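You operate a simulated robot arm through the tools that you are given. There is no shell and no other tool. Be economical: measure what you need, move in short steps, check, and stop when the job is done.

You are at the controls of a simulated two-armed robot. One attempt, no reset.

## Task
Knock the white block's black cap home on the green vise's anvil.
Fine: first swing the anvil toward the bench end and lock the swivel; use the rubber mallet and stand it back on its head, as it was. Set down upright: rubber mallet.

The check looks at the end state, three seconds after you hand in, the way a careful person would. Anything else that was tipped, shoved, dropped, spilled or broken makes it a failure. A push-on lid holds only when it is set on centred and level and pressed home; a screw cap is set on level and turned clockwise until tight.

## Robot
Two 7-joint arms with two-finger grippers on one trunk, hanging from a carriage that runs on a gantry, over the field with the corners [-267.5, 125.7], [-267.4, -2.3], [2.6, -2.2], [2.5, 125.8] (x, y) and turns from -6.423 to 5.585 rad about z. Base frame: it is fixed where the carriage stands at the start and does not move with it; the origin is on the floor, on the carriage's upright axis, x ahead of it, y to its left, z up; the surface under the hand at the start is at about z = 87. Units: cm, rad, N and s.
The left shoulder is at the start at [4, 15.8, 125.2], the right one opposite. With the tool pointing down near the work surface each hand reaches from about 10 to 58 cm from the robot's upright axis, wherever it stands, measured 20 degrees to its own side. Places, roughly: cap on the orange block [-200, -40, 130]; green vise [60, -20, 100]; green vise anvil [60, -20, 100]; orange capped block (6x6x5 cm) [-200, -40, 120]; red vise [70, 20, 100]; red vise handle [80, 30, 90]; red vise lock lever [60, 30, 90]. Payload 1.96 kg a hand.
The tool frame of a hand sits at the grasp point between the pads (the TCP): z along the fingers, y along the line on which they close. The tips reach 2 cm beyond it. The gripper opens to 7.2 cm. The gripper's body begins 3.8 cm behind the TCP.
Orientation is that of the tool frame in the base frame, as a unit quaternion [x, y, z, w]. With the fingers straight down and closing along the base's y, the tool's x points along the base's -x, its y along +y and its z along -z.

## Interface
- The arms move only by the tool servo_tool. It takes "left_rows", "right_rows" or both (then of equal length, played together; a hand with none holds still); each is a list of rows, each an object (a shift or turn left out is 0, a gripper value left out holds the last) with "fingers": the opening in per cent of the stroke, from 0 (shut) to 100 (fully open); "slide": the shift along the tool's x, y, z in cm, a list of three; "turn": the turn, a rotation vector about the tool's x, y, z in rad, a list of three. In form: [{"fingers": fingers, "slide": [x, y, z], "turn": [rx, ry, rz]}, ...]. A call has 1 to 20 rows; each row shifts and turns the commanded pose from where the row before left it, along the tool's axes as they then stand. Rows are played at 5 a second. More than 5 cm and 0.15 rad between two rows, or a gripper value outside its range, and nothing of the call is played. Where a pose cannot be reached the arm comes as near as it can. A force on the tool above 40 N (or 10 N above the force at the start of the call, whichever is more), or a blocked arm, ends the call early, and 0.2 s more pass. Each finger travels about 4.5 cm/s and halts on what it meets, pressing with about 38 N; the grip force reading is that of the motor and also rises with nothing between the fingers. The clock runs only during rows and for 0.2 s after the last one: add rows that do not move to give the fingers time. The reply holds the time, the measured pose of the TCP, the force on the tool along the base axes, the opening and the grip force, in the units named above and with some noise, with the torque about the TCP (base axes, N m) and any sound that the robot's microphone picked up, and new pictures: "views" is both (left out), scene, wrist or none (wrist: the cameras of the hands that moved).
- Cameras (640 x 400 px; columns grow to the right, rows downward): "scene" is now at [21.7, -3.72, 160.44]; the picture's right is [-0.45, -0.89, 0.00], its down [-0.73, 0.37, -0.57] and it looks along [0.51, -0.26, -0.82] (base axes); focal length 214 px, centre (320, 200). "left" rides on the left gripper at [7.1, -1.9, -8.2] in its tool frame; the picture's right is [0.26, 0.97, 0.00], its down [-0.67, 0.18, -0.72] and it looks along [-0.69, 0.19, 0.70] (tool axes); focal length 280 px, centre (320, 200). "right" rides on the right gripper at [7.1, 1.9, -8.2] in its tool frame; the picture's right is [-0.26, 0.97, 0.00], its down [-0.67, -0.18, -0.72] and it looks along [-0.69, -0.19, 0.70] (tool axes); focal length 280 px, centre (320, 200). There is no depth. A picture from a camera that has moved, and an enlarged one, comes with that camera's place and axes in the base frame and with its lens. The place of the scene camera against the robot may be out by one fixed shift of up to 1.2 cm in any direction.
- slide_trunk(by): slides the trunk up (or, below 0, down) by that many cm; the arms and the scene camera ride with it, the base frame stays. It gives what a move gives, with no picture.
- steer(legs): drives the robot by 1 to 6 legs, each [ahead, left, turn to the left] in cm, cm and rad, along the robot's own axes; the way and the turn of a leg run together, so that a leg with both is an arc; at most 150 cm and 3.142 rad a leg. The arms and the cameras ride along, it lands a little off, and it stops where it bumps. It keeps to its track: a leg is cut to what the track allows. It gives what a move gives, and a new picture of the scene camera.
- head_to(pan, tilt): turns the head with the scene camera to pan (to the left, within 1.501 rad either way) and tilt (down, from -0.506 to 1.204), counted from straight ahead of the robot. It gives what a move gives, and a new picture of the scene camera.
- enlarge(camera, box): a new picture of the part [left, top, right, bottom] of that camera's present view, enlarged. It takes no simulated time.
- sign_off(): hands the job in; it is judged then, once.

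Work in short steps. Places have to be worked out from the pictures, the camera data and where the tool is seen: move nearer, look again, correct. Check each grasp and each placing, and mend what went wrong. You have 120 turns and 260 pictures in all, those below and enlarged ones among them. Open the grippers and draw the arms clear of the work before you hand the job in, unless the task says otherwise; then end with one line.

The tools are called after "Emit:" as name(argument=value, ...) on one line, values as JSON. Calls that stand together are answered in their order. servo_tool: Moves the arms, as the interface text tells. Its arguments: {"type":"object","properties":{"left_rows":{"type":"array","items":{"type":"object","properties":{"fingers":{"type":"number"},"slide":{"type":"array","items":{"type":"number"}},"turn":{"type":"array","items":{"type":"number"}}}}},"right_rows":{"type":"array","items":{"type":"object","properties":{"fingers":{"type":"number"},"slide":{"type":"array","items":{"type":"number"}},"turn":{"type":"array","items":{"type":"number"}}}}},"views":{"type":"string","enum":["both","scene","wrist","none"]}},"required":[]} The other tools are called the same way: slide_trunk (by) slides the trunk up or down; steer (legs) drives the base; head_to (pan, tilt) turns the head that bears the scene camera; enlarge (camera, box) takes an enlarged picture of a part of a camera's view; sign_off () hands the job in.

At the start:

```text
time_s: 0.0
left_tcp_pos: [36.61, 4.74, 141.06]
left_tool_rot: [0.001, 1.0, -0.001, 0.0]
left_ft_force: [-0.3, -1.1, -1.0]
left_wrist_torque: [0.0, 0.01, -0.03]
left_gripper_width: 7.2
left_grip_force: 0.0
right_tcp_pos: [34.8, -37.24, 139.84]
right_tool_rot: [0.001, 1.0, 0.0, 0.0]
right_ft_force: [-0.5, -0.1, -0.4]
right_wrist_torque: [-0.01, 0.0, -0.02]
right_gripper_width: 7.2
right_grip_force: 0.1
trunk travel left (down, up): [-57.5, 26.5]
robot x, y, heading: [-0.08, -0.17, 0.004]
head pan, tilt: [-0.473, 0.963]
```

scene: 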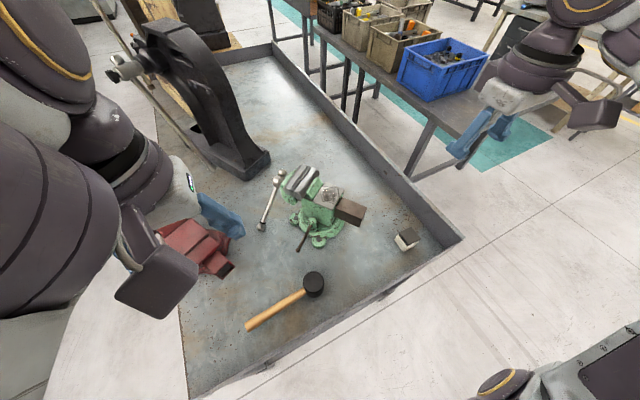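
right: 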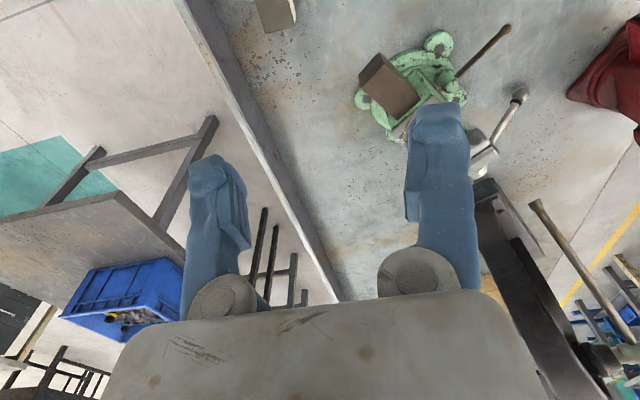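
left: 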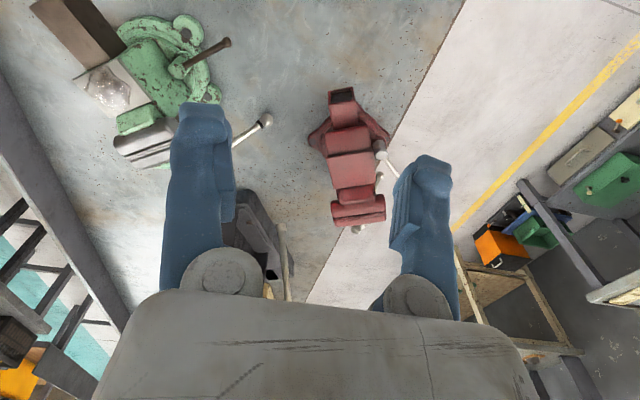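

I'll look closer at the green vise, the mallet and the white block.

Emit:
enlarge(camera="scene", box=[230, 140, 430, 265])

Emit:
enlarge(camera="right", box=[240, 0, 560, 200])

Emit:
enlarge(camera="left", box=[20, 0, 340, 200])

```text
3.20 times, centred on (330, 202) of scene
camera zoom: at [21.7, -3.72, 160.44], right [-0.45, -0.89, 0.0], down [-0.73, 0.37, -0.57], along [0.51, -0.26, -0.82], focal length 686 px, centre (288, 192)
```

zoom: 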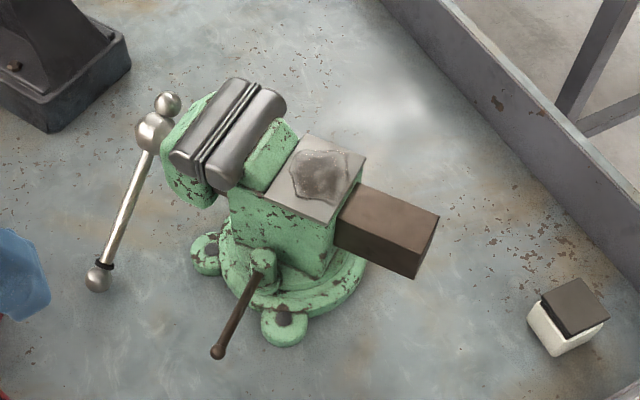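

```text
2.00 times, centred on (400, 100) of right
camera zoom: at [27.74, -35.23, 147.95], right [0.26, 0.96, 0.0], down [0.67, -0.18, 0.72], along [0.69, -0.19, -0.7], focal length 561 px, centre (160, 400)
```

zoom: 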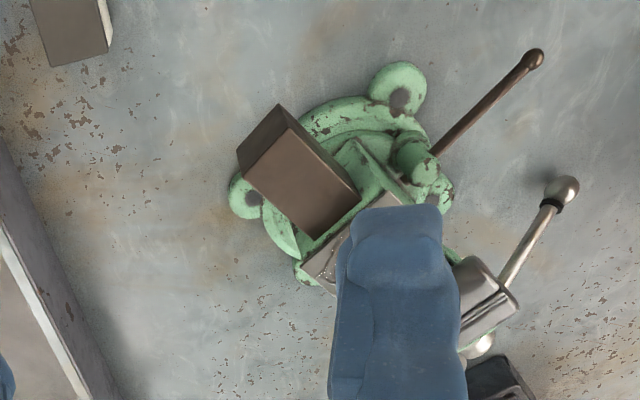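

```text
2.00 times, centred on (180, 100) of left
camera zoom: at [29.4, 2.72, 149.27], right [-0.26, 0.97, 0.0], down [0.67, 0.18, 0.72], along [0.69, 0.19, -0.7], focal length 561 px, centre (600, 400)
```

zoom: 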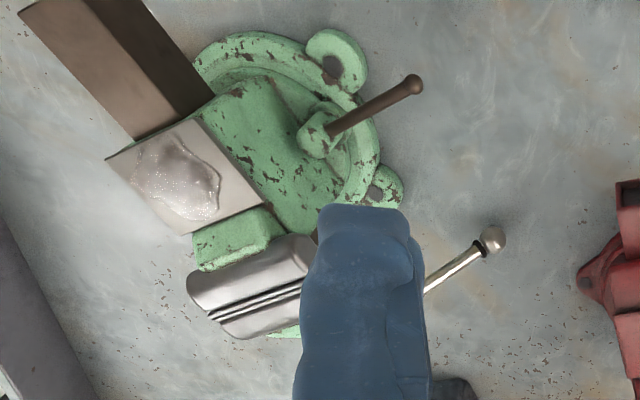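

Next I check the mallet's stance, the white block and the red vise (for reference).

Emit:
enlarge(camera="scene", box=[230, 250, 350, 345])

Emit:
enlarge(camera="scene", box=[375, 215, 435, 260])

Emit:
head_to(pan=-0.25, tilt=1.15)

```text
4.21 times, centred on (290, 298) of scene
camera zoom: at [21.7, -3.72, 160.44], right [-0.45, -0.89, 0.0], down [-0.73, 0.37, -0.57], along [0.51, -0.26, -0.82], focal length 903 px, centre (446, -210)
```

zoom: 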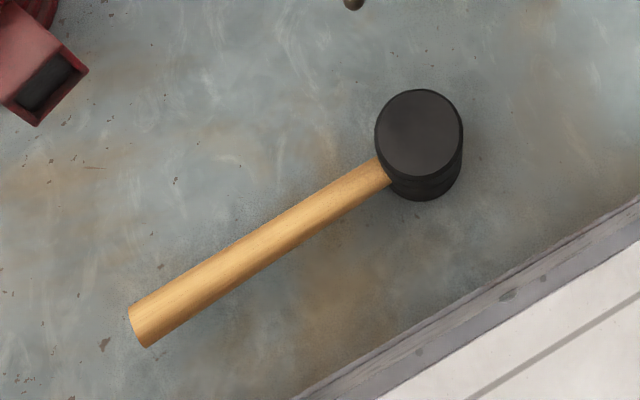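

```text
8.89 times, centred on (405, 238) of scene
camera zoom: at [21.7, -3.72, 160.44], right [-0.45, -0.89, 0.0], down [-0.73, 0.37, -0.57], along [0.51, -0.26, -0.82], focal length 1906 px, centre (-436, -133)
```

zoom: 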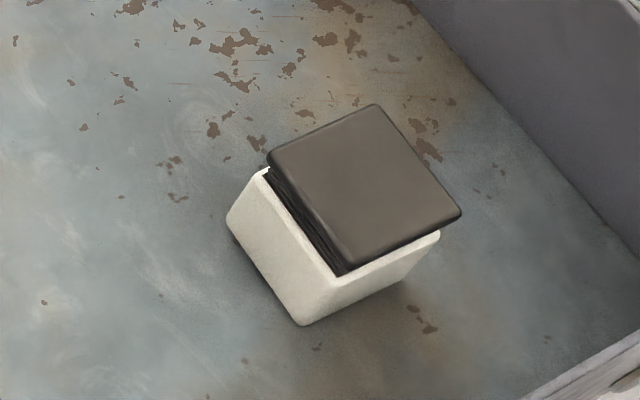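

```text
time_s: 0.8
left_tcp_pos: [36.59, 4.65, 141.04]
left_tool_rot: [0.0, 1.0, 0.0, 0.0]
left_ft_force: [-0.5, 0.7, -0.6]
left_wrist_torque: [-0.03, 0.0, 0.01]
left_gripper_width: 7.21
left_grip_force: 0.0
right_tcp_pos: [34.75, -37.29, 139.86]
right_tool_rot: [0.001, 1.0, -0.001, 0.0]
right_ft_force: [-0.2, 0.3, -0.2]
right_wrist_torque: [0.0, -0.03, 0.03]
right_gripper_width: 7.19
right_grip_force: 0.1
trunk travel left (down, up): [-57.5, 26.5]
robot x, y, heading: [-0.02, -0.07, -0.005]
head pan, tilt: [-0.25, 1.15]
camera scene: at [21.08, -1.93, 159.22], right [-0.25, -0.97, 0.0], down [-0.88, 0.23, -0.41], along [0.4, -0.1, -0.91], focal length 214 px, centre (320, 200)
```

scene: 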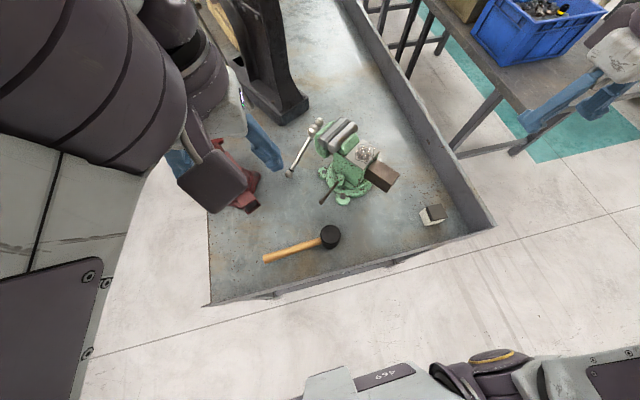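

The anvil bar points about 213° (toward −x, −y); the bench's near end is at −x, like the red vise's. I bring the right hand lower for a close look at the vise and its lever.

Emit:
servo_tool(right_rows=[{"slide": [-0.3, 2.2, 3.6]}, {"slide": [-0.3, 2.2, 3.6]}, {"slide": [-0.3, 2.2, 3.6]}, {"slide": [-0.3, 2.2, 3.6]}, {"slide": [-0.3, 2.2, 3.6]}, {"slide": [-0.3, 2.2, 3.6]}, {}])

```text
time_s: 2.4
left_tcp_pos: [36.45, 4.6, 141.05]
left_tool_rot: [0.0, 1.0, 0.0, 0.0]
left_ft_force: [1.4, -0.6, -0.6]
left_wrist_torque: [-0.01, -0.03, -0.02]
left_gripper_width: 7.18
left_grip_force: 0.0
right_tcp_pos: [36.55, -24.02, 118.25]
right_tool_rot: [0.001, 1.0, 0.0, 0.0]
right_ft_force: [-0.1, 0.2, 0.4]
right_wrist_torque: [0.01, 0.0, -0.04]
right_gripper_width: 7.2
right_grip_force: 0.0
trunk travel left (down, up): [-57.5, 26.5]
robot x, y, heading: [0.25, 0.03, -0.001]
head pan, tilt: [-0.25, 1.15]
camera scene: at [21.07, -1.92, 159.21], right [-0.25, -0.97, 0.0], down [-0.88, 0.23, -0.41], along [0.4, -0.1, -0.91], focal length 214 px, centre (320, 200)
camera right: at [29.54, -22.0, 126.39], right [0.26, 0.96, 0.0], down [0.67, -0.18, 0.72], along [0.69, -0.19, -0.7], focal length 280 px, centre (320, 200)
```

scene: 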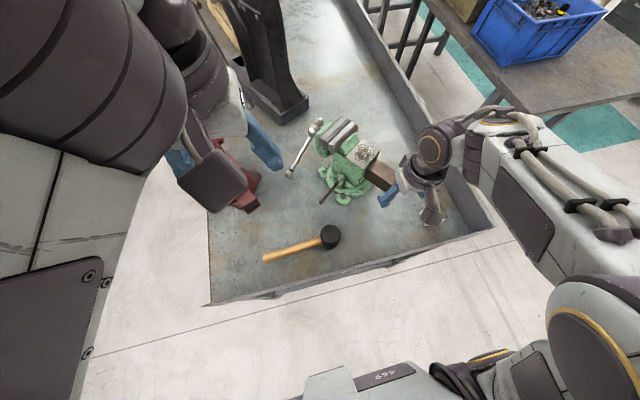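
right: 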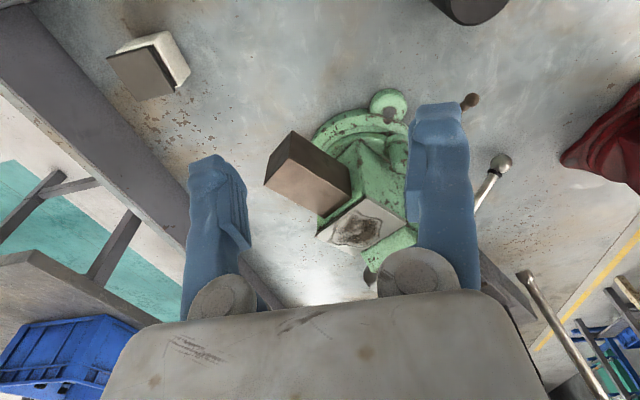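

Emit:
enlarge(camera="right", box=[240, 70, 480, 260])

Emit:
enlarge(camera="scene", box=[270, 100, 430, 215])

Emit:
enlarge(camera="right", box=[90, 10, 210, 110])

```text
2.11 times, centred on (360, 165) of right
camera zoom: at [29.54, -22.0, 126.39], right [0.26, 0.96, 0.0], down [0.67, -0.18, 0.72], along [0.69, -0.19, -0.7], focal length 590 px, centre (236, 274)
```

zoom: 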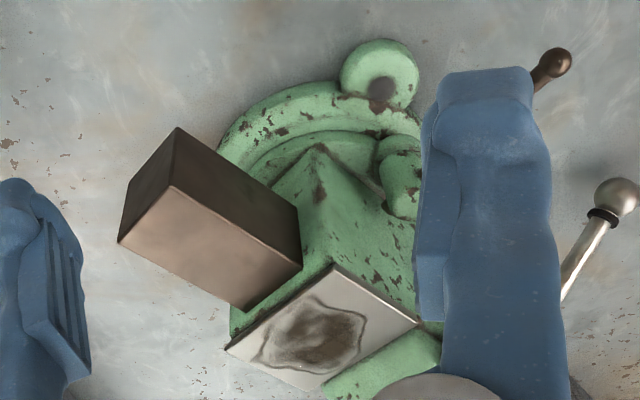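

```text
3.48 times, centred on (350, 158) of scene
camera zoom: at [21.07, -1.92, 159.21], right [-0.25, -0.97, 0.0], down [-0.88, 0.23, -0.41], along [0.4, -0.1, -0.91], focal length 746 px, centre (216, 348)
```

zoom: 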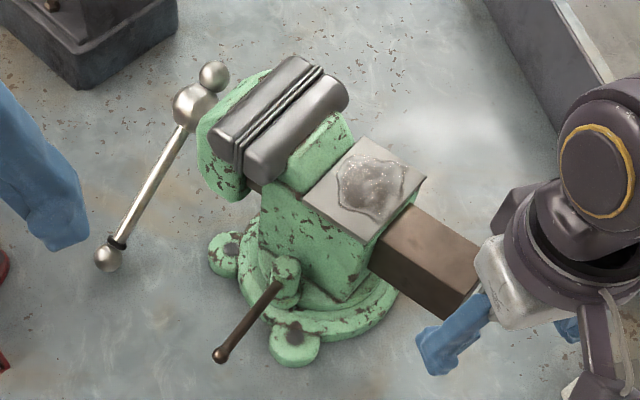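

```text
4.00 times, centred on (150, 60) of right
camera zoom: at [29.54, -22.0, 126.39], right [0.26, 0.96, 0.0], down [0.67, -0.18, 0.72], along [0.69, -0.19, -0.7], focal length 1122 px, centre (1000, 760)
```

zoom: 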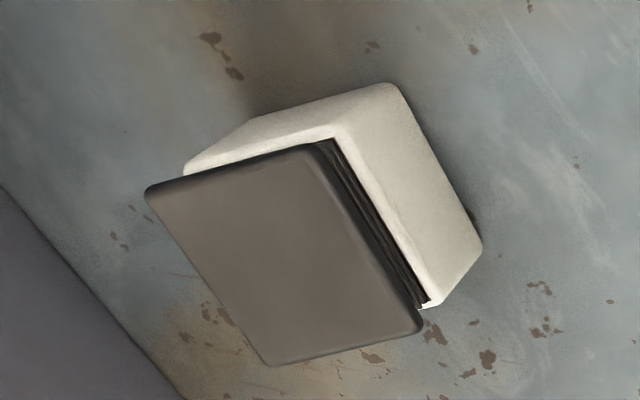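

Emit:
enlarge(camera="left", box=[280, 70, 440, 240])

Emit:
enlarge(camera="left", box=[40, 0, 280, 150])

```text
2.35 times, centred on (360, 155) of left
camera zoom: at [29.39, 2.73, 149.27], right [-0.26, 0.97, 0.0], down [0.67, 0.18, 0.72], along [0.69, 0.19, -0.7], focal length 660 px, centre (226, 306)
```

zoom: 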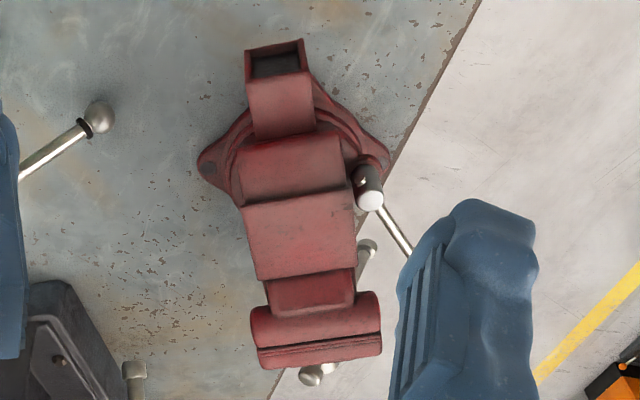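

```text
2.67 times, centred on (160, 75) of left
camera zoom: at [29.39, 2.73, 149.27], right [-0.26, 0.97, 0.0], down [0.67, 0.18, 0.72], along [0.69, 0.19, -0.7], focal length 748 px, centre (747, 533)
```

zoom: 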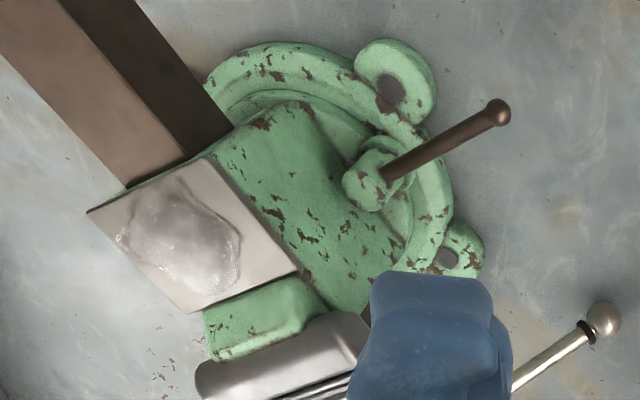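

Triangulating gives the anvil top at z≈105 around [56.5,−24.3], the bar end around [46.3,−31.4] (top z≈104), and the lever from the hub [56.7,−18] to the tip [50,−9.4,92.5]. I drive ahead a little to gain reach.

Emit:
steer(legs=[[2.3, 0, 0]])

```text
time_s: 3.1
left_tcp_pos: [38.83, 4.65, 141.05]
left_tool_rot: [0.0, 1.0, 0.0, 0.0]
left_ft_force: [-0.8, 0.3, -0.2]
left_wrist_torque: [-0.02, 0.0, 0.01]
left_gripper_width: 7.2
left_grip_force: 0.1
right_tcp_pos: [38.95, -23.95, 118.35]
right_tool_rot: [0.0, 1.0, 0.0, -0.001]
right_ft_force: [0.8, -0.3, -0.3]
right_wrist_torque: [-0.03, 0.0, 0.0]
right_gripper_width: 7.21
right_grip_force: 0.1
trunk travel left (down, up): [-57.5, 26.5]
robot x, y, heading: [2.24, -0.07, 0.002]
head pan, tilt: [-0.25, 1.15]
camera scene: at [23.37, -1.91, 159.22], right [-0.25, -0.97, 0.0], down [-0.88, 0.23, -0.41], along [0.4, -0.1, -0.91], focal length 214 px, centre (320, 200)
```

scene: 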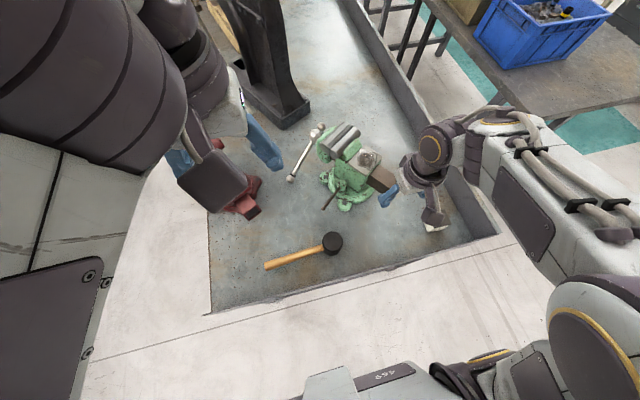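

I close the right gripper and bring it to the outer side of the bar, still above it.

Emit:
servo_tool(right_rows=[{"fingers": 0, "slide": [-1.8, -2.9, 0]}, {"slide": [-1.8, -2.9, 0]}, {"slide": [-1.8, -2.9, 0]}, {"slide": [-1.8, -2.9, 0]}, {"slide": [-1.8, -2.9, 0]}, {"slide": [0, 0, 4]}, {"slide": [0, 0, 4]}, {}])

```text
time_s: 5.0
left_tcp_pos: [38.77, 4.51, 141.1]
left_tool_rot: [0.0, 1.0, 0.0, -0.001]
left_ft_force: [0.4, -0.5, 1.0]
left_wrist_torque: [-0.01, 0.0, 0.0]
left_gripper_width: 7.23
left_grip_force: 0.1
right_tcp_pos: [47.74, -38.57, 110.26]
right_tool_rot: [0.0, 1.0, 0.0, 0.0]
right_ft_force: [-0.5, 0.0, 0.1]
right_wrist_torque: [0.0, 0.0, -0.03]
right_gripper_width: 0.01
right_grip_force: 29.5
trunk travel left (down, up): [-57.5, 26.5]
robot x, y, heading: [2.55, 0.05, -0.001]
head pan, tilt: [-0.25, 1.15]
camera scene: at [23.35, -1.91, 159.21], right [-0.25, -0.97, 0.0], down [-0.88, 0.23, -0.41], along [0.4, -0.1, -0.91], focal length 214 px, centre (320, 200)
camera right: at [40.75, -36.59, 118.35], right [0.26, 0.96, 0.0], down [0.67, -0.18, 0.72], along [0.69, -0.19, -0.7], focal length 280 px, centre (320, 200)
```

scene: 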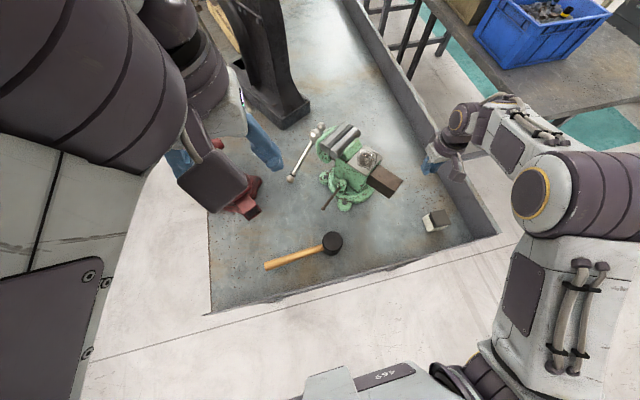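
right: 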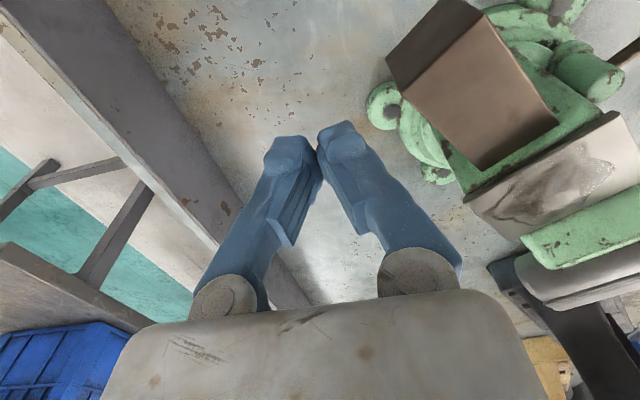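

The bar is right of the fingers. I descend beside it and start a gentle push toward +y, watching the force.

Emit:
servo_tool(right_rows=[{"slide": [0, 0, 3.7]}, {"slide": [0, 0, 3.7]}, {"slide": [0, 1.0, 0]}, {"slide": [0, 1.0, 0]}, {"slide": [0, 1.0, 0]}, {"slide": [0, 0.8, 0]}, {"slide": [0, 0.8, 0]}, {"slide": [0, 0.8, 0]}, {"slide": [0, 0.8, 0]}])

```text
time_s: 6.7
left_tcp_pos: [38.6, 4.25, 141.02]
left_tool_rot: [0.002, 1.0, -0.001, -0.001]
left_ft_force: [0.7, -0.7, -0.3]
left_wrist_torque: [0.02, 0.02, -0.02]
left_gripper_width: 7.19
left_grip_force: 0.1
right_tcp_pos: [47.16, -34.57, 102.85]
right_tool_rot: [0.006, 1.0, -0.005, -0.007]
right_ft_force: [-18.2, -11.4, 12.3]
right_wrist_torque: [0.23, -0.09, 0.26]
right_gripper_width: 0.0
right_grip_force: 30.1
trunk travel left (down, up): [-57.5, 26.5]
robot x, y, heading: [2.03, -0.31, -0.004]
head pan, tilt: [-0.25, 1.15]
stopped in row 8 (right hand): the force on the tool passed its limit at 43 N (the readings are from after the stop); the commanded pose is now the measured one
camera scene: at [23.15, -2.2, 159.2], right [-0.25, -0.97, 0.0], down [-0.88, 0.23, -0.41], along [0.39, -0.1, -0.91], focal length 214 px, centre (320, 200)
camera right: at [40.21, -32.45, 111.09], right [0.28, 0.96, -0.01], down [0.68, -0.19, 0.71], along [0.68, -0.2, -0.7], focal length 280 px, centre (320, 200)
```

scene: 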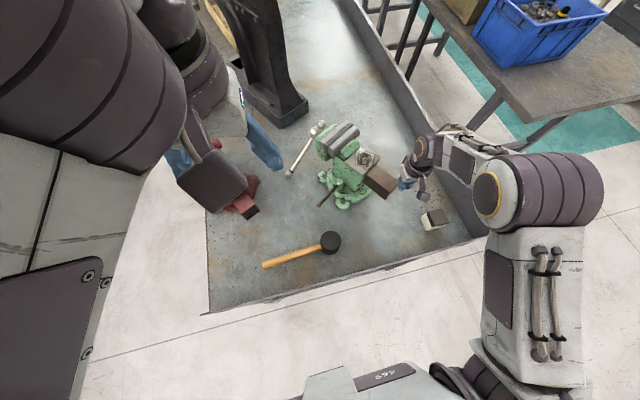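
right: 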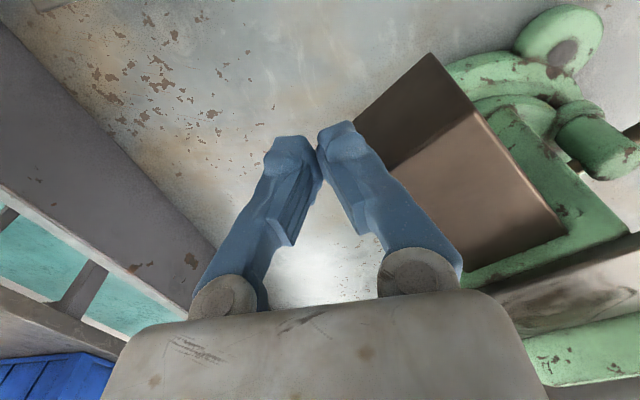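

The bar did not give at 43 N: the swivel is locked. I back the right hand off and bring the closed left gripper over the lock lever for a look.

Emit:
servo_tool(right_rows=[{"slide": [0, -2, 0]}, {"slide": [0, -2, -1]}, {"slide": [0, -1, -5]}, {"slide": [0, 0, -5]}, {"slide": [0, 0, -4]}, {}, {}, {}], left_rows=[{"fingers": 0, "slide": [-2.5, -2, 3.5]}, {"slide": [-2.5, -2, 3.5]}, {"slide": [-2.5, -2, 3.5]}, {"slide": [-2.5, -2, 3.5]}, {"slide": [-2.5, -2, 3.5]}, {"slide": [-1.7, -2, 4]}, {"slide": [0, -1.3, 4.5]}, {"slide": [0, 0, 4.5]}])

Emit:
enlarge(camera="left", box=[160, 0, 480, 200])

```text
refused: row 3 steps farther than a row can; nothing moved
```

```text
2.00 times, centred on (320, 100) of left
camera zoom: at [31.47, 2.41, 149.24], right [-0.26, 0.97, 0.0], down [0.68, 0.18, 0.71], along [0.69, 0.18, -0.7], focal length 561 px, centre (320, 400)
```

zoom: 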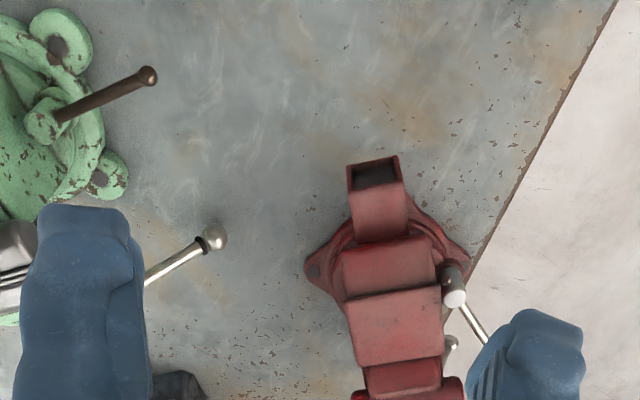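

Row 3 was a hair too long; same move with shorter rows.

Emit:
servo_tool(right_rows=[{"slide": [0, -2, 0]}, {"slide": [0, -2, -1]}, {"slide": [0, -1, -4.5]}, {"slide": [0, 0, -4.5]}, {"slide": [0, 0, -4.5]}, {}, {}, {}], left_rows=[{"fingers": 0, "slide": [-2.5, -2, 3.5]}, {"slide": [-2.5, -2, 3.5]}, {"slide": [-2.5, -2, 3.5]}, {"slide": [-2.5, -2, 3.5]}, {"slide": [-2.5, -2, 3.5]}, {"slide": [-1.7, -2, 4]}, {"slide": [0, -1.3, 4.5]}, {"slide": [0, 0, 4.5]}])

Emit:
enlarge(camera="left", box=[160, 0, 480, 200])

```text
time_s: 8.5
left_tcp_pos: [50.79, -3.29, 114.3]
left_tool_rot: [0.001, 1.0, 0.0, 0.0]
left_ft_force: [-0.4, -0.5, -0.2]
left_wrist_torque: [0.03, 0.01, 0.02]
left_gripper_width: 0.0
left_grip_force: 29.2
left hand out of reach, approached as far as the arm can: row 5, 6, 7
right_tcp_pos: [47.47, -39.11, 117.57]
right_tool_rot: [0.005, 1.0, -0.003, -0.003]
right_ft_force: [-0.3, 0.8, 0.3]
right_wrist_torque: [-0.01, -0.02, 0.01]
right_gripper_width: 0.0
right_grip_force: 29.7
trunk travel left (down, up): [-57.5, 26.5]
robot x, y, heading: [2.04, 0.18, -0.0]
head pan, tilt: [-0.25, 1.15]
camera scene: at [23.3, -2.0, 159.22], right [-0.25, -0.97, 0.0], down [-0.88, 0.23, -0.41], along [0.4, -0.1, -0.91], focal length 214 px, centre (320, 200)
camera right: at [40.45, -36.98, 125.72], right [0.27, 0.96, -0.01], down [0.68, -0.19, 0.71], along [0.68, -0.2, -0.7], focal length 280 px, centre (320, 200)
camera left: at [43.7, -5.21, 122.54], right [-0.26, 0.97, 0.0], down [0.67, 0.18, 0.72], along [0.69, 0.19, -0.7], focal length 280 px, centre (320, 200)
```

scene: 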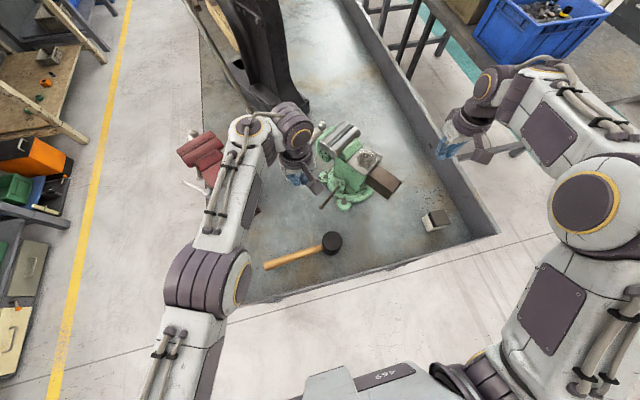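
right: 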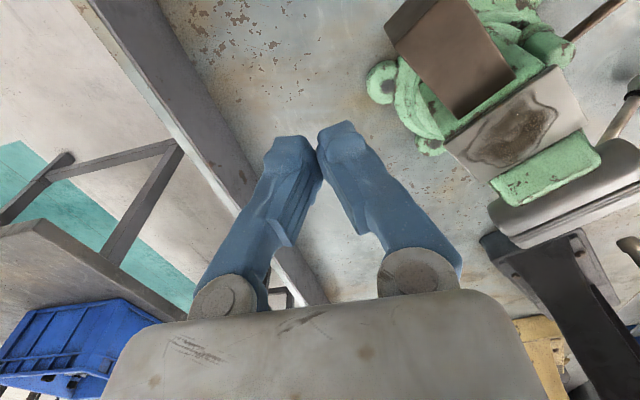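
left: 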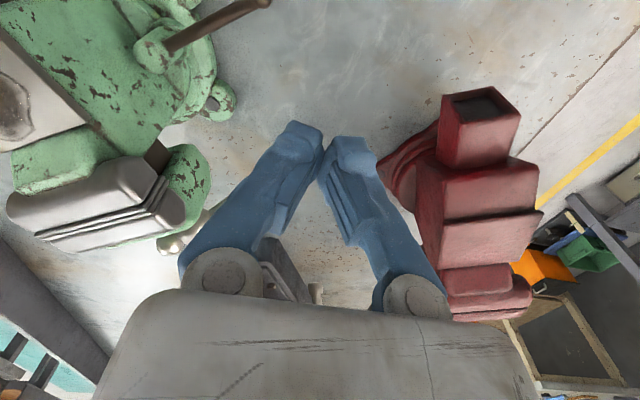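

```text
2.00 times, centred on (320, 100) of left
camera zoom: at [43.7, -5.21, 122.54], right [-0.26, 0.97, 0.0], down [0.67, 0.18, 0.72], along [0.69, 0.19, -0.7], focal length 561 px, centre (320, 400)
```

zoom: 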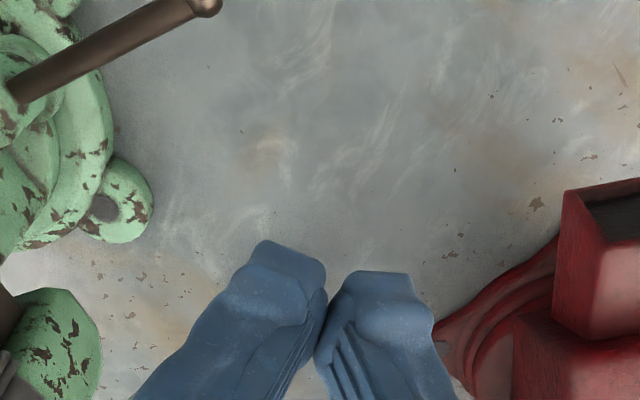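

The left hand can't reach that far across, but the right can. I move the left hand back and bring the right over the lever's +x/+y side.

Emit:
servo_tool(left_rows=[{"slide": [2, 3, -1]}, {"slide": [2, 3, -1]}, {"slide": [2, 3, -1]}, {"slide": [2, 3, -1]}, {"slide": [2, 3, -1]}, {"slide": [2, 0, -1]}, {}, {}, {}], right_rows=[{}, {}, {"slide": [-0.93, 4.24, 0]}, {"slide": [-0.93, 4.24, 0]}, {"slide": [-0.93, 4.24, 0]}, {"slide": [-0.93, 4.24, 0]}, {"slide": [-0.93, 4.24, 0]}, {"slide": [-0.93, 4.24, 0]}, {"slide": [-0.93, 4.24, 0]}])

Emit:
enlarge(camera="right", box=[160, 0, 480, 200])

```text
time_s: 9.9
left_tcp_pos: [40.57, 11.97, 115.15]
left_tool_rot: [-0.009, 0.995, -0.01, -0.099]
left_ft_force: [0.0, 0.4, 0.5]
left_wrist_torque: [0.01, 0.04, 0.03]
left_gripper_width: 0.0
left_grip_force: 29.6
left hand out of reach, approached as far as the arm can: row 2, 3
right_tcp_pos: [51.72, -22.06, 117.58]
right_tool_rot: [0.003, 1.0, -0.003, -0.003]
right_ft_force: [0.8, -0.8, -0.1]
right_wrist_torque: [-0.01, 0.01, 0.01]
right_gripper_width: 0.0
right_grip_force: 29.6
trunk travel left (down, up): [-57.5, 26.5]
robot x, y, heading: [2.28, -0.03, -0.001]
head pan, tilt: [-0.25, 1.15]
stopped in row 7 (left hand): the arm was blocked; the commanded pose is now the measured one
camera scene: at [23.32, -2.0, 159.22], right [-0.25, -0.97, 0.0], down [-0.88, 0.23, -0.41], along [0.4, -0.1, -0.91], focal length 214 px, centre (320, 200)
camera right: at [44.71, -19.94, 125.75], right [0.27, 0.96, -0.01], down [0.68, -0.18, 0.71], along [0.69, -0.2, -0.7], focal length 280 px, centre (320, 200)
camera left: at [35.24, 10.1, 124.52], right [-0.28, 0.96, 0.03], down [0.8, 0.21, 0.56], along [0.53, 0.18, -0.83], focal length 280 px, centre (320, 200)
```

scene: 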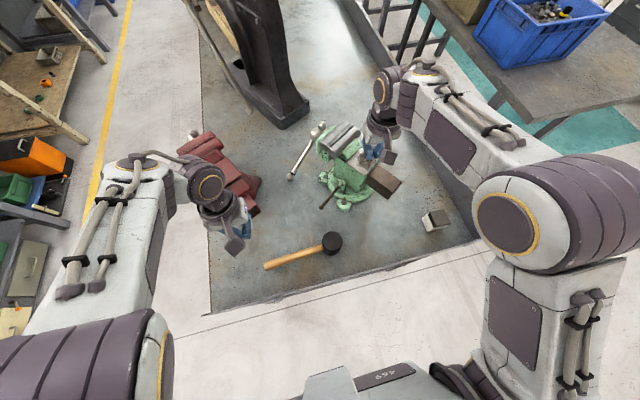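
right: 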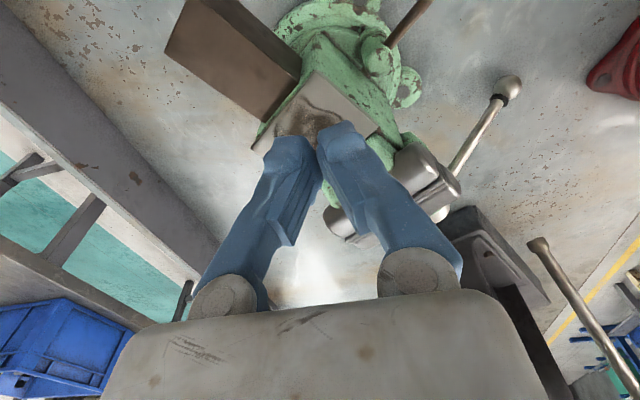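
left: 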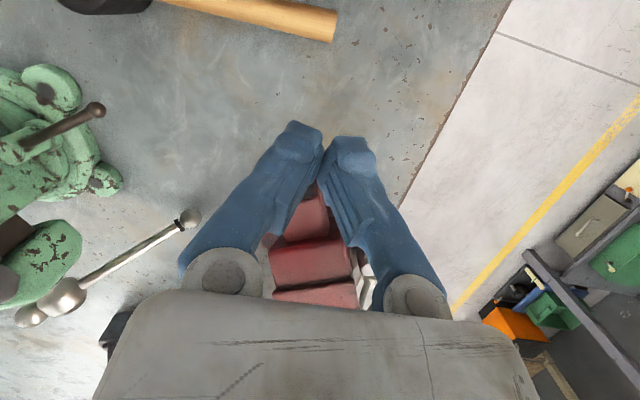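

```text
2.00 times, centred on (320, 100) of right
camera zoom: at [44.71, -19.94, 125.75], right [0.27, 0.96, -0.01], down [0.68, -0.18, 0.71], along [0.69, -0.2, -0.7], focal length 561 px, centre (320, 400)
```

zoom: 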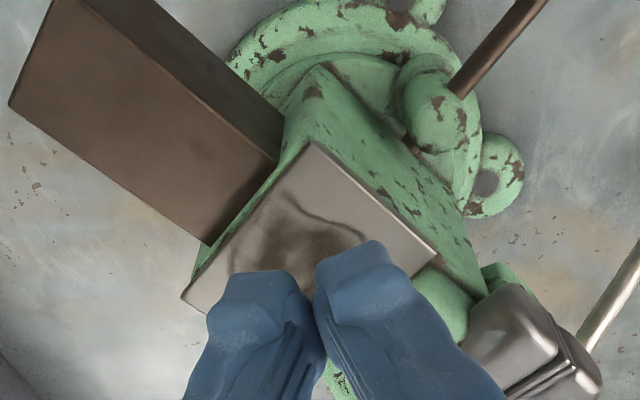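

I lift the left hand a little and continue the right one to above the lever's outer side, then lower partway.

Emit:
servo_tool(left_rows=[{"slide": [0, 0, -3]}, {"slide": [0, 0, -3]}, {}, {}, {}, {}, {}], right_rows=[{"slide": [-0.7, 3.4, 0]}, {"slide": [-0.7, 3.4, 0]}, {"slide": [-0.7, 3.4, 0]}, {"slide": [-0.4, 2.6, 0]}, {"slide": [0, 0, 4]}, {"slide": [0, 0, 4]}, {"slide": [0, 0, 4]}])

Emit:
enlarge(camera="right", box=[160, 0, 480, 200])

Emit:
enlarge(camera="scene", box=[280, 100, 420, 220])

```text
time_s: 11.5
left_tcp_pos: [41.64, 11.83, 121.12]
left_tool_rot: [-0.007, 0.995, -0.008, -0.098]
left_ft_force: [-0.7, 0.4, -0.1]
left_wrist_torque: [0.0, 0.01, -0.01]
left_gripper_width: 0.0
left_grip_force: 29.9
right_tcp_pos: [54.14, -9.39, 105.52]
right_tool_rot: [0.003, 1.0, -0.003, -0.002]
right_ft_force: [0.1, 0.5, -0.1]
right_wrist_torque: [-0.01, 0.01, 0.01]
right_gripper_width: 0.0
right_grip_force: 29.3
trunk travel left (down, up): [-57.5, 26.5]
robot x, y, heading: [1.95, -0.4, 0.002]
head pan, tilt: [-0.25, 1.15]
camera scene: at [23.31, -2.0, 159.22], right [-0.25, -0.97, 0.0], down [-0.88, 0.23, -0.41], along [0.4, -0.1, -0.91], focal length 214 px, centre (320, 200)
camera right: at [47.26, -7.27, 113.51], right [0.27, 0.96, -0.01], down [0.68, -0.18, 0.71], along [0.69, -0.2, -0.7], focal length 280 px, centre (320, 200)
camera left: at [36.32, 9.98, 130.58], right [-0.27, 0.96, 0.04], down [0.8, 0.2, 0.57], along [0.54, 0.18, -0.82], focal length 280 px, centre (320, 200)
```

scene: 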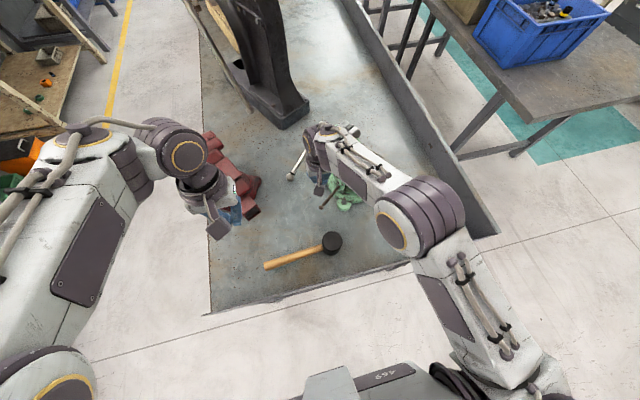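
right: 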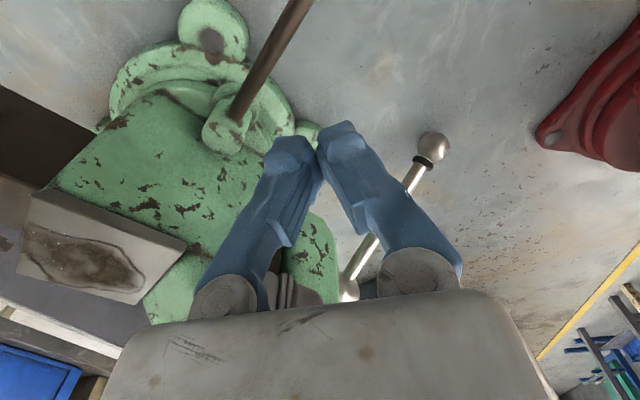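
left: 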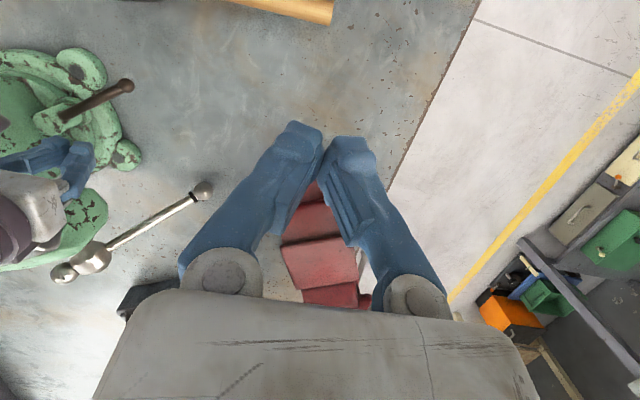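

```text
2.00 times, centred on (320, 100) of right
camera zoom: at [47.26, -7.27, 113.51], right [0.27, 0.96, -0.01], down [0.68, -0.18, 0.71], along [0.69, -0.2, -0.7], focal length 561 px, centre (320, 400)
```

zoom: 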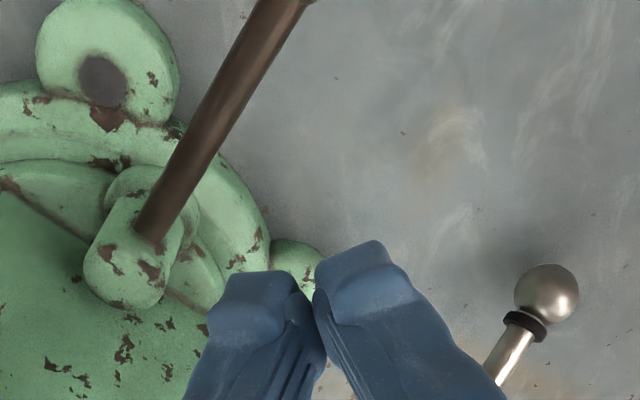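

```text
3.33 times, centred on (350, 160) of scene
camera zoom: at [23.31, -2.0, 159.22], right [-0.25, -0.97, 0.0], down [-0.88, 0.23, -0.41], along [0.4, -0.1, -0.91], focal length 715 px, centre (220, 333)
```

zoom: 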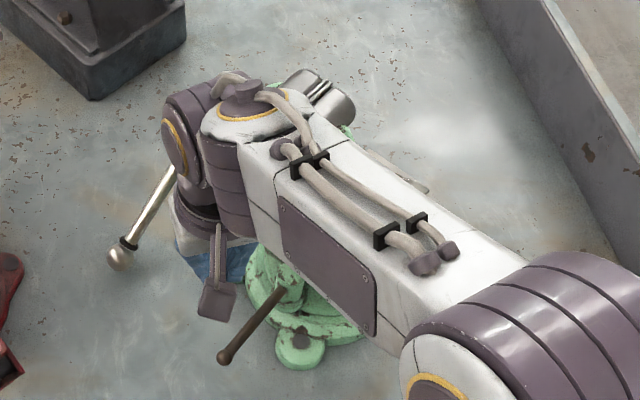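

The lever lies from [56.2,−16.8] to [50.3,−9] at z≈93, just −x of the fingers. I descend to its level and push gently toward −x/−y (counter-clockwise).

Emit:
servo_tool(right_rows=[{"slide": [0, 0, 4.2]}, {"slide": [0, 0, 4.2]}, {"slide": [0, 0, 4.0]}, {"slide": [0.6, -0.4, 0]}, {"slide": [0.6, -0.4, 0]}, {"slide": [0.6, -0.4, 0]}, {"slide": [0.6, -0.4, 0]}, {"slide": [0.6, -0.4, 0]}, {"slide": [0.6, -0.4, 0]}], views="both")

```text
time_s: 13.5
left_tcp_pos: [41.79, 11.84, 121.12]
left_tool_rot: [-0.007, 0.995, -0.006, -0.096]
left_ft_force: [-0.4, -0.2, 0.4]
left_wrist_torque: [0.01, 0.0, -0.01]
left_gripper_width: 0.0
left_grip_force: 29.7
right_tcp_pos: [50.64, -11.82, 93.25]
right_tool_rot: [0.004, 1.0, -0.003, -0.003]
right_ft_force: [2.4, 1.5, 0.4]
right_wrist_torque: [-0.05, 0.02, 0.04]
right_gripper_width: 0.01
right_grip_force: 29.8
trunk travel left (down, up): [-57.5, 26.5]
robot x, y, heading: [2.05, 0.15, -0.004]
head pan, tilt: [-0.25, 1.15]
camera scene: at [23.33, -1.99, 159.22], right [-0.25, -0.97, 0.0], down [-0.88, 0.23, -0.41], along [0.4, -0.1, -0.91], focal length 214 px, centre (320, 200)
camera right: at [43.63, -9.64, 101.31], right [0.27, 0.96, -0.01], down [0.68, -0.18, 0.71], along [0.69, -0.2, -0.7], focal length 280 px, centre (320, 200)
```

scene: 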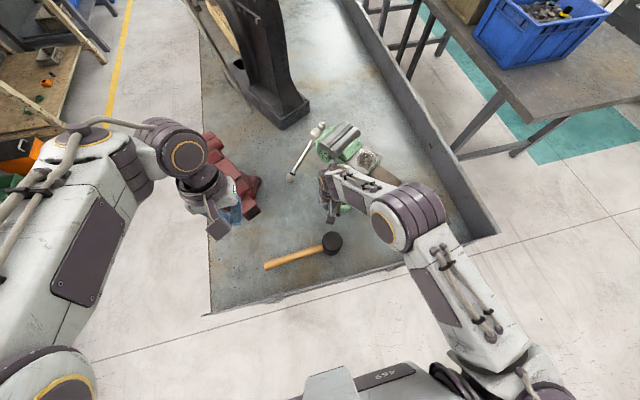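
right: 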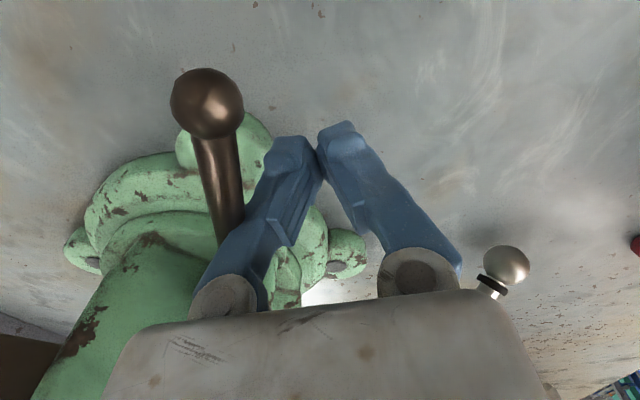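

The lever turns easily counter-clockwise (3 N). I continue along its arc, watching for a stop.

Emit:
servo_tool(right_rows=[{"slide": [0.5, -0.6, 0]}, {"slide": [0.5, -0.6, 0]}, {"slide": [0.4, -0.6, 0]}, {"slide": [0.3, -0.7, 0]}, {"slide": [0.2, -0.7, 0]}, {"slide": [0.1, -0.7, 0]}, {"slide": [0, -0.7, 0]}])

```text
time_s: 15.1
left_tcp_pos: [41.75, 12.25, 121.2]
left_tool_rot: [-0.007, 0.995, -0.005, -0.097]
left_ft_force: [0.6, 0.6, 0.3]
left_wrist_torque: [-0.05, 0.01, 0.0]
left_gripper_width: 0.0
left_grip_force: 29.7
right_tcp_pos: [48.57, -15.55, 93.18]
right_tool_rot: [0.0, 1.0, 0.001, -0.002]
right_ft_force: [-1.9, 26.9, 14.8]
right_wrist_torque: [-0.88, -0.13, 0.13]
right_gripper_width: 0.0
right_grip_force: 29.8
trunk travel left (down, up): [-57.5, 26.5]
robot x, y, heading: [2.2, 0.07, -0.003]
head pan, tilt: [-0.25, 1.15]
camera scene: at [23.34, -1.71, 159.25], right [-0.25, -0.97, 0.0], down [-0.88, 0.23, -0.41], along [0.4, -0.1, -0.91], focal length 214 px, centre (320, 200)
camera right: at [41.53, -13.55, 101.42], right [0.26, 0.96, 0.0], down [0.68, -0.19, 0.71], along [0.69, -0.19, -0.7], focal length 280 px, centre (320, 200)
```

scene: 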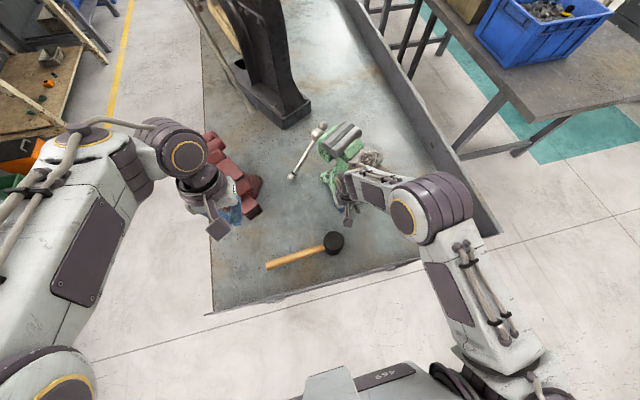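
right: 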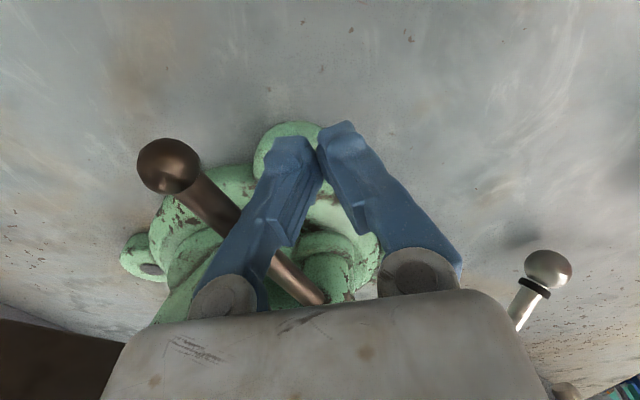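

The lever stopped after ~70° of turning (27 N at the stop). I pull off, lift, and go back around to the bar's outer side.

Emit:
servo_tool(right_rows=[{"slide": [0, 1.5, 0]}, {"slide": [0, 0, -4.5]}, {"slide": [0, 0, -4.5]}, {"slide": [0, 0, -4.5]}, {"slide": [0, 0, -4.5]}, {"slide": [0, 0, -4.5]}, {"slide": [0.2, -4.6, 0]}, {"slide": [0.2, -4.6, 0]}, {"slide": [0.2, -4.6, 0]}, {"slide": [0.2, -4.6, 0]}, {"slide": [0.2, -4.6, 0]}, {"slide": [0, -2.6, 0]}, {}])

Emit:
enlarge(camera="scene", box=[280, 100, 460, 240])

```text
time_s: 17.9
left_tcp_pos: [41.68, 11.75, 121.06]
left_tool_rot: [-0.007, 0.995, -0.007, -0.098]
left_ft_force: [0.2, -1.1, 0.3]
left_wrist_torque: [0.02, 0.03, 0.0]
left_gripper_width: 0.02
left_grip_force: 29.9
right_tcp_pos: [47.51, -40.42, 115.9]
right_tool_rot: [0.004, 1.0, -0.003, -0.002]
right_ft_force: [-0.4, 0.2, -0.3]
right_wrist_torque: [0.03, -0.01, 0.01]
right_gripper_width: 0.0
right_grip_force: 29.6
trunk travel left (down, up): [-57.5, 26.5]
robot x, y, heading: [2.53, 0.08, -0.001]
head pan, tilt: [-0.25, 1.15]
camera scene: at [23.31, -2.0, 159.21], right [-0.25, -0.97, 0.0], down [-0.88, 0.23, -0.41], along [0.4, -0.1, -0.91], focal length 214 px, centre (320, 200)
camera right: at [40.58, -38.29, 124.0], right [0.27, 0.96, -0.01], down [0.68, -0.18, 0.71], along [0.69, -0.2, -0.7], focal length 280 px, centre (320, 200)
```

scene: 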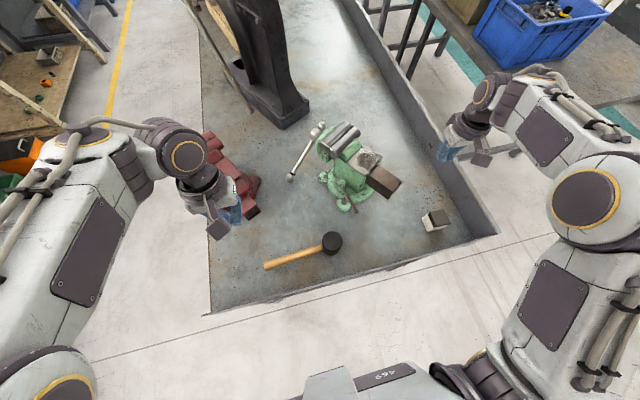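
right: 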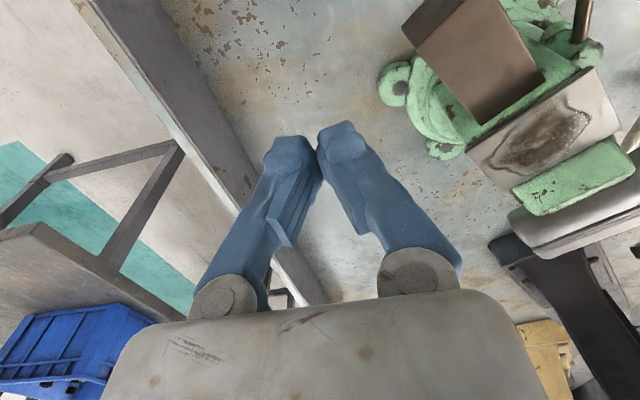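

```text
2.86 times, centred on (370, 170) of scene
camera zoom: at [23.31, -2.0, 159.21], right [-0.25, -0.97, 0.0], down [-0.88, 0.23, -0.41], along [0.4, -0.1, -0.91], focal length 613 px, centre (177, 286)
```

zoom: 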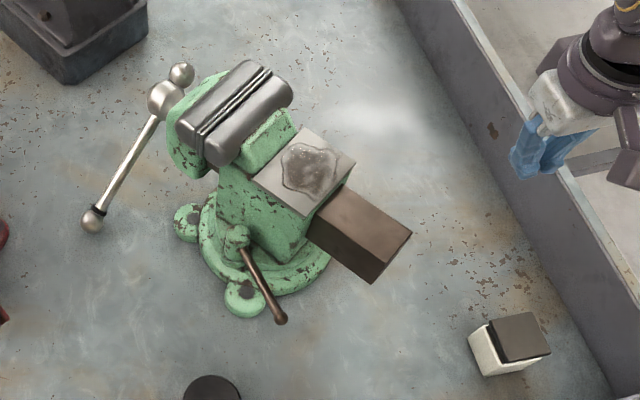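

Lever clearly repositioned. I go down beside the bar and push it toward +y again.

Emit:
servo_tool(right_rows=[{"slide": [0, 0, 4.5]}, {"slide": [0, 0, 4.5]}, {"slide": [0, 1.5, 4.1]}, {"slide": [0, 2, 0]}, {"slide": [0, 1.5, 0]}, {"slide": [0, 0.8, 0]}, {"slide": [0, 0.8, 0]}, {"slide": [0, 0.8, 0]}, {"slide": [0, 0.8, 0]}, {"slide": [0, 0.8, 0]}])

```text
time_s: 19.7
left_tcp_pos: [41.62, 11.27, 120.97]
left_tool_rot: [-0.004, 0.995, -0.009, -0.098]
left_ft_force: [0.2, -1.2, 0.2]
left_wrist_torque: [0.05, 0.02, -0.02]
left_gripper_width: 0.02
left_grip_force: 29.7
right_tcp_pos: [46.79, -34.37, 102.72]
right_tool_rot: [0.012, 1.0, -0.01, -0.006]
right_ft_force: [-11.1, -16.1, 9.6]
right_wrist_torque: [0.2, -0.11, 0.06]
right_gripper_width: 0.0
right_grip_force: 30.1
trunk travel left (down, up): [-57.5, 26.5]
robot x, y, heading: [2.34, -0.27, -0.009]
head pan, tilt: [-0.25, 1.15]
stopped in row 8 (right hand): the force on the tool passed its limit at 43 N (the readings are from after the stop); the commanded pose is now the measured one
camera scene: at [23.19, -2.35, 159.22], right [-0.25, -0.97, 0.0], down [-0.88, 0.23, -0.41], along [0.39, -0.11, -0.91], focal length 214 px, centre (320, 200)
camera right: at [40.02, -31.98, 110.87], right [0.29, 0.96, -0.02], down [0.68, -0.19, 0.71], along [0.68, -0.22, -0.7], focal length 280 px, centre (320, 200)
```

scene: 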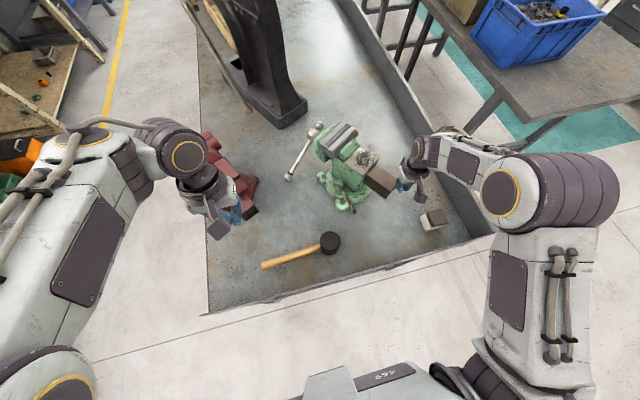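
right: 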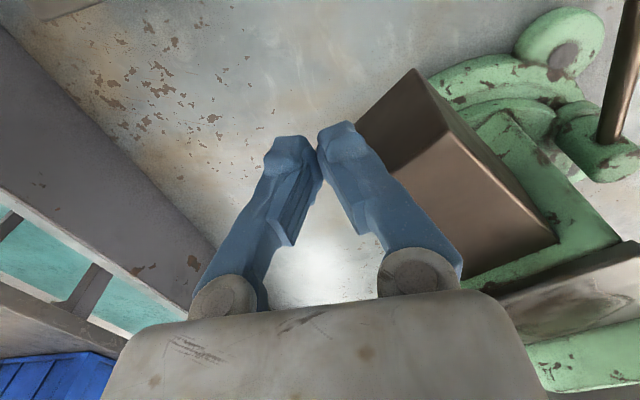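

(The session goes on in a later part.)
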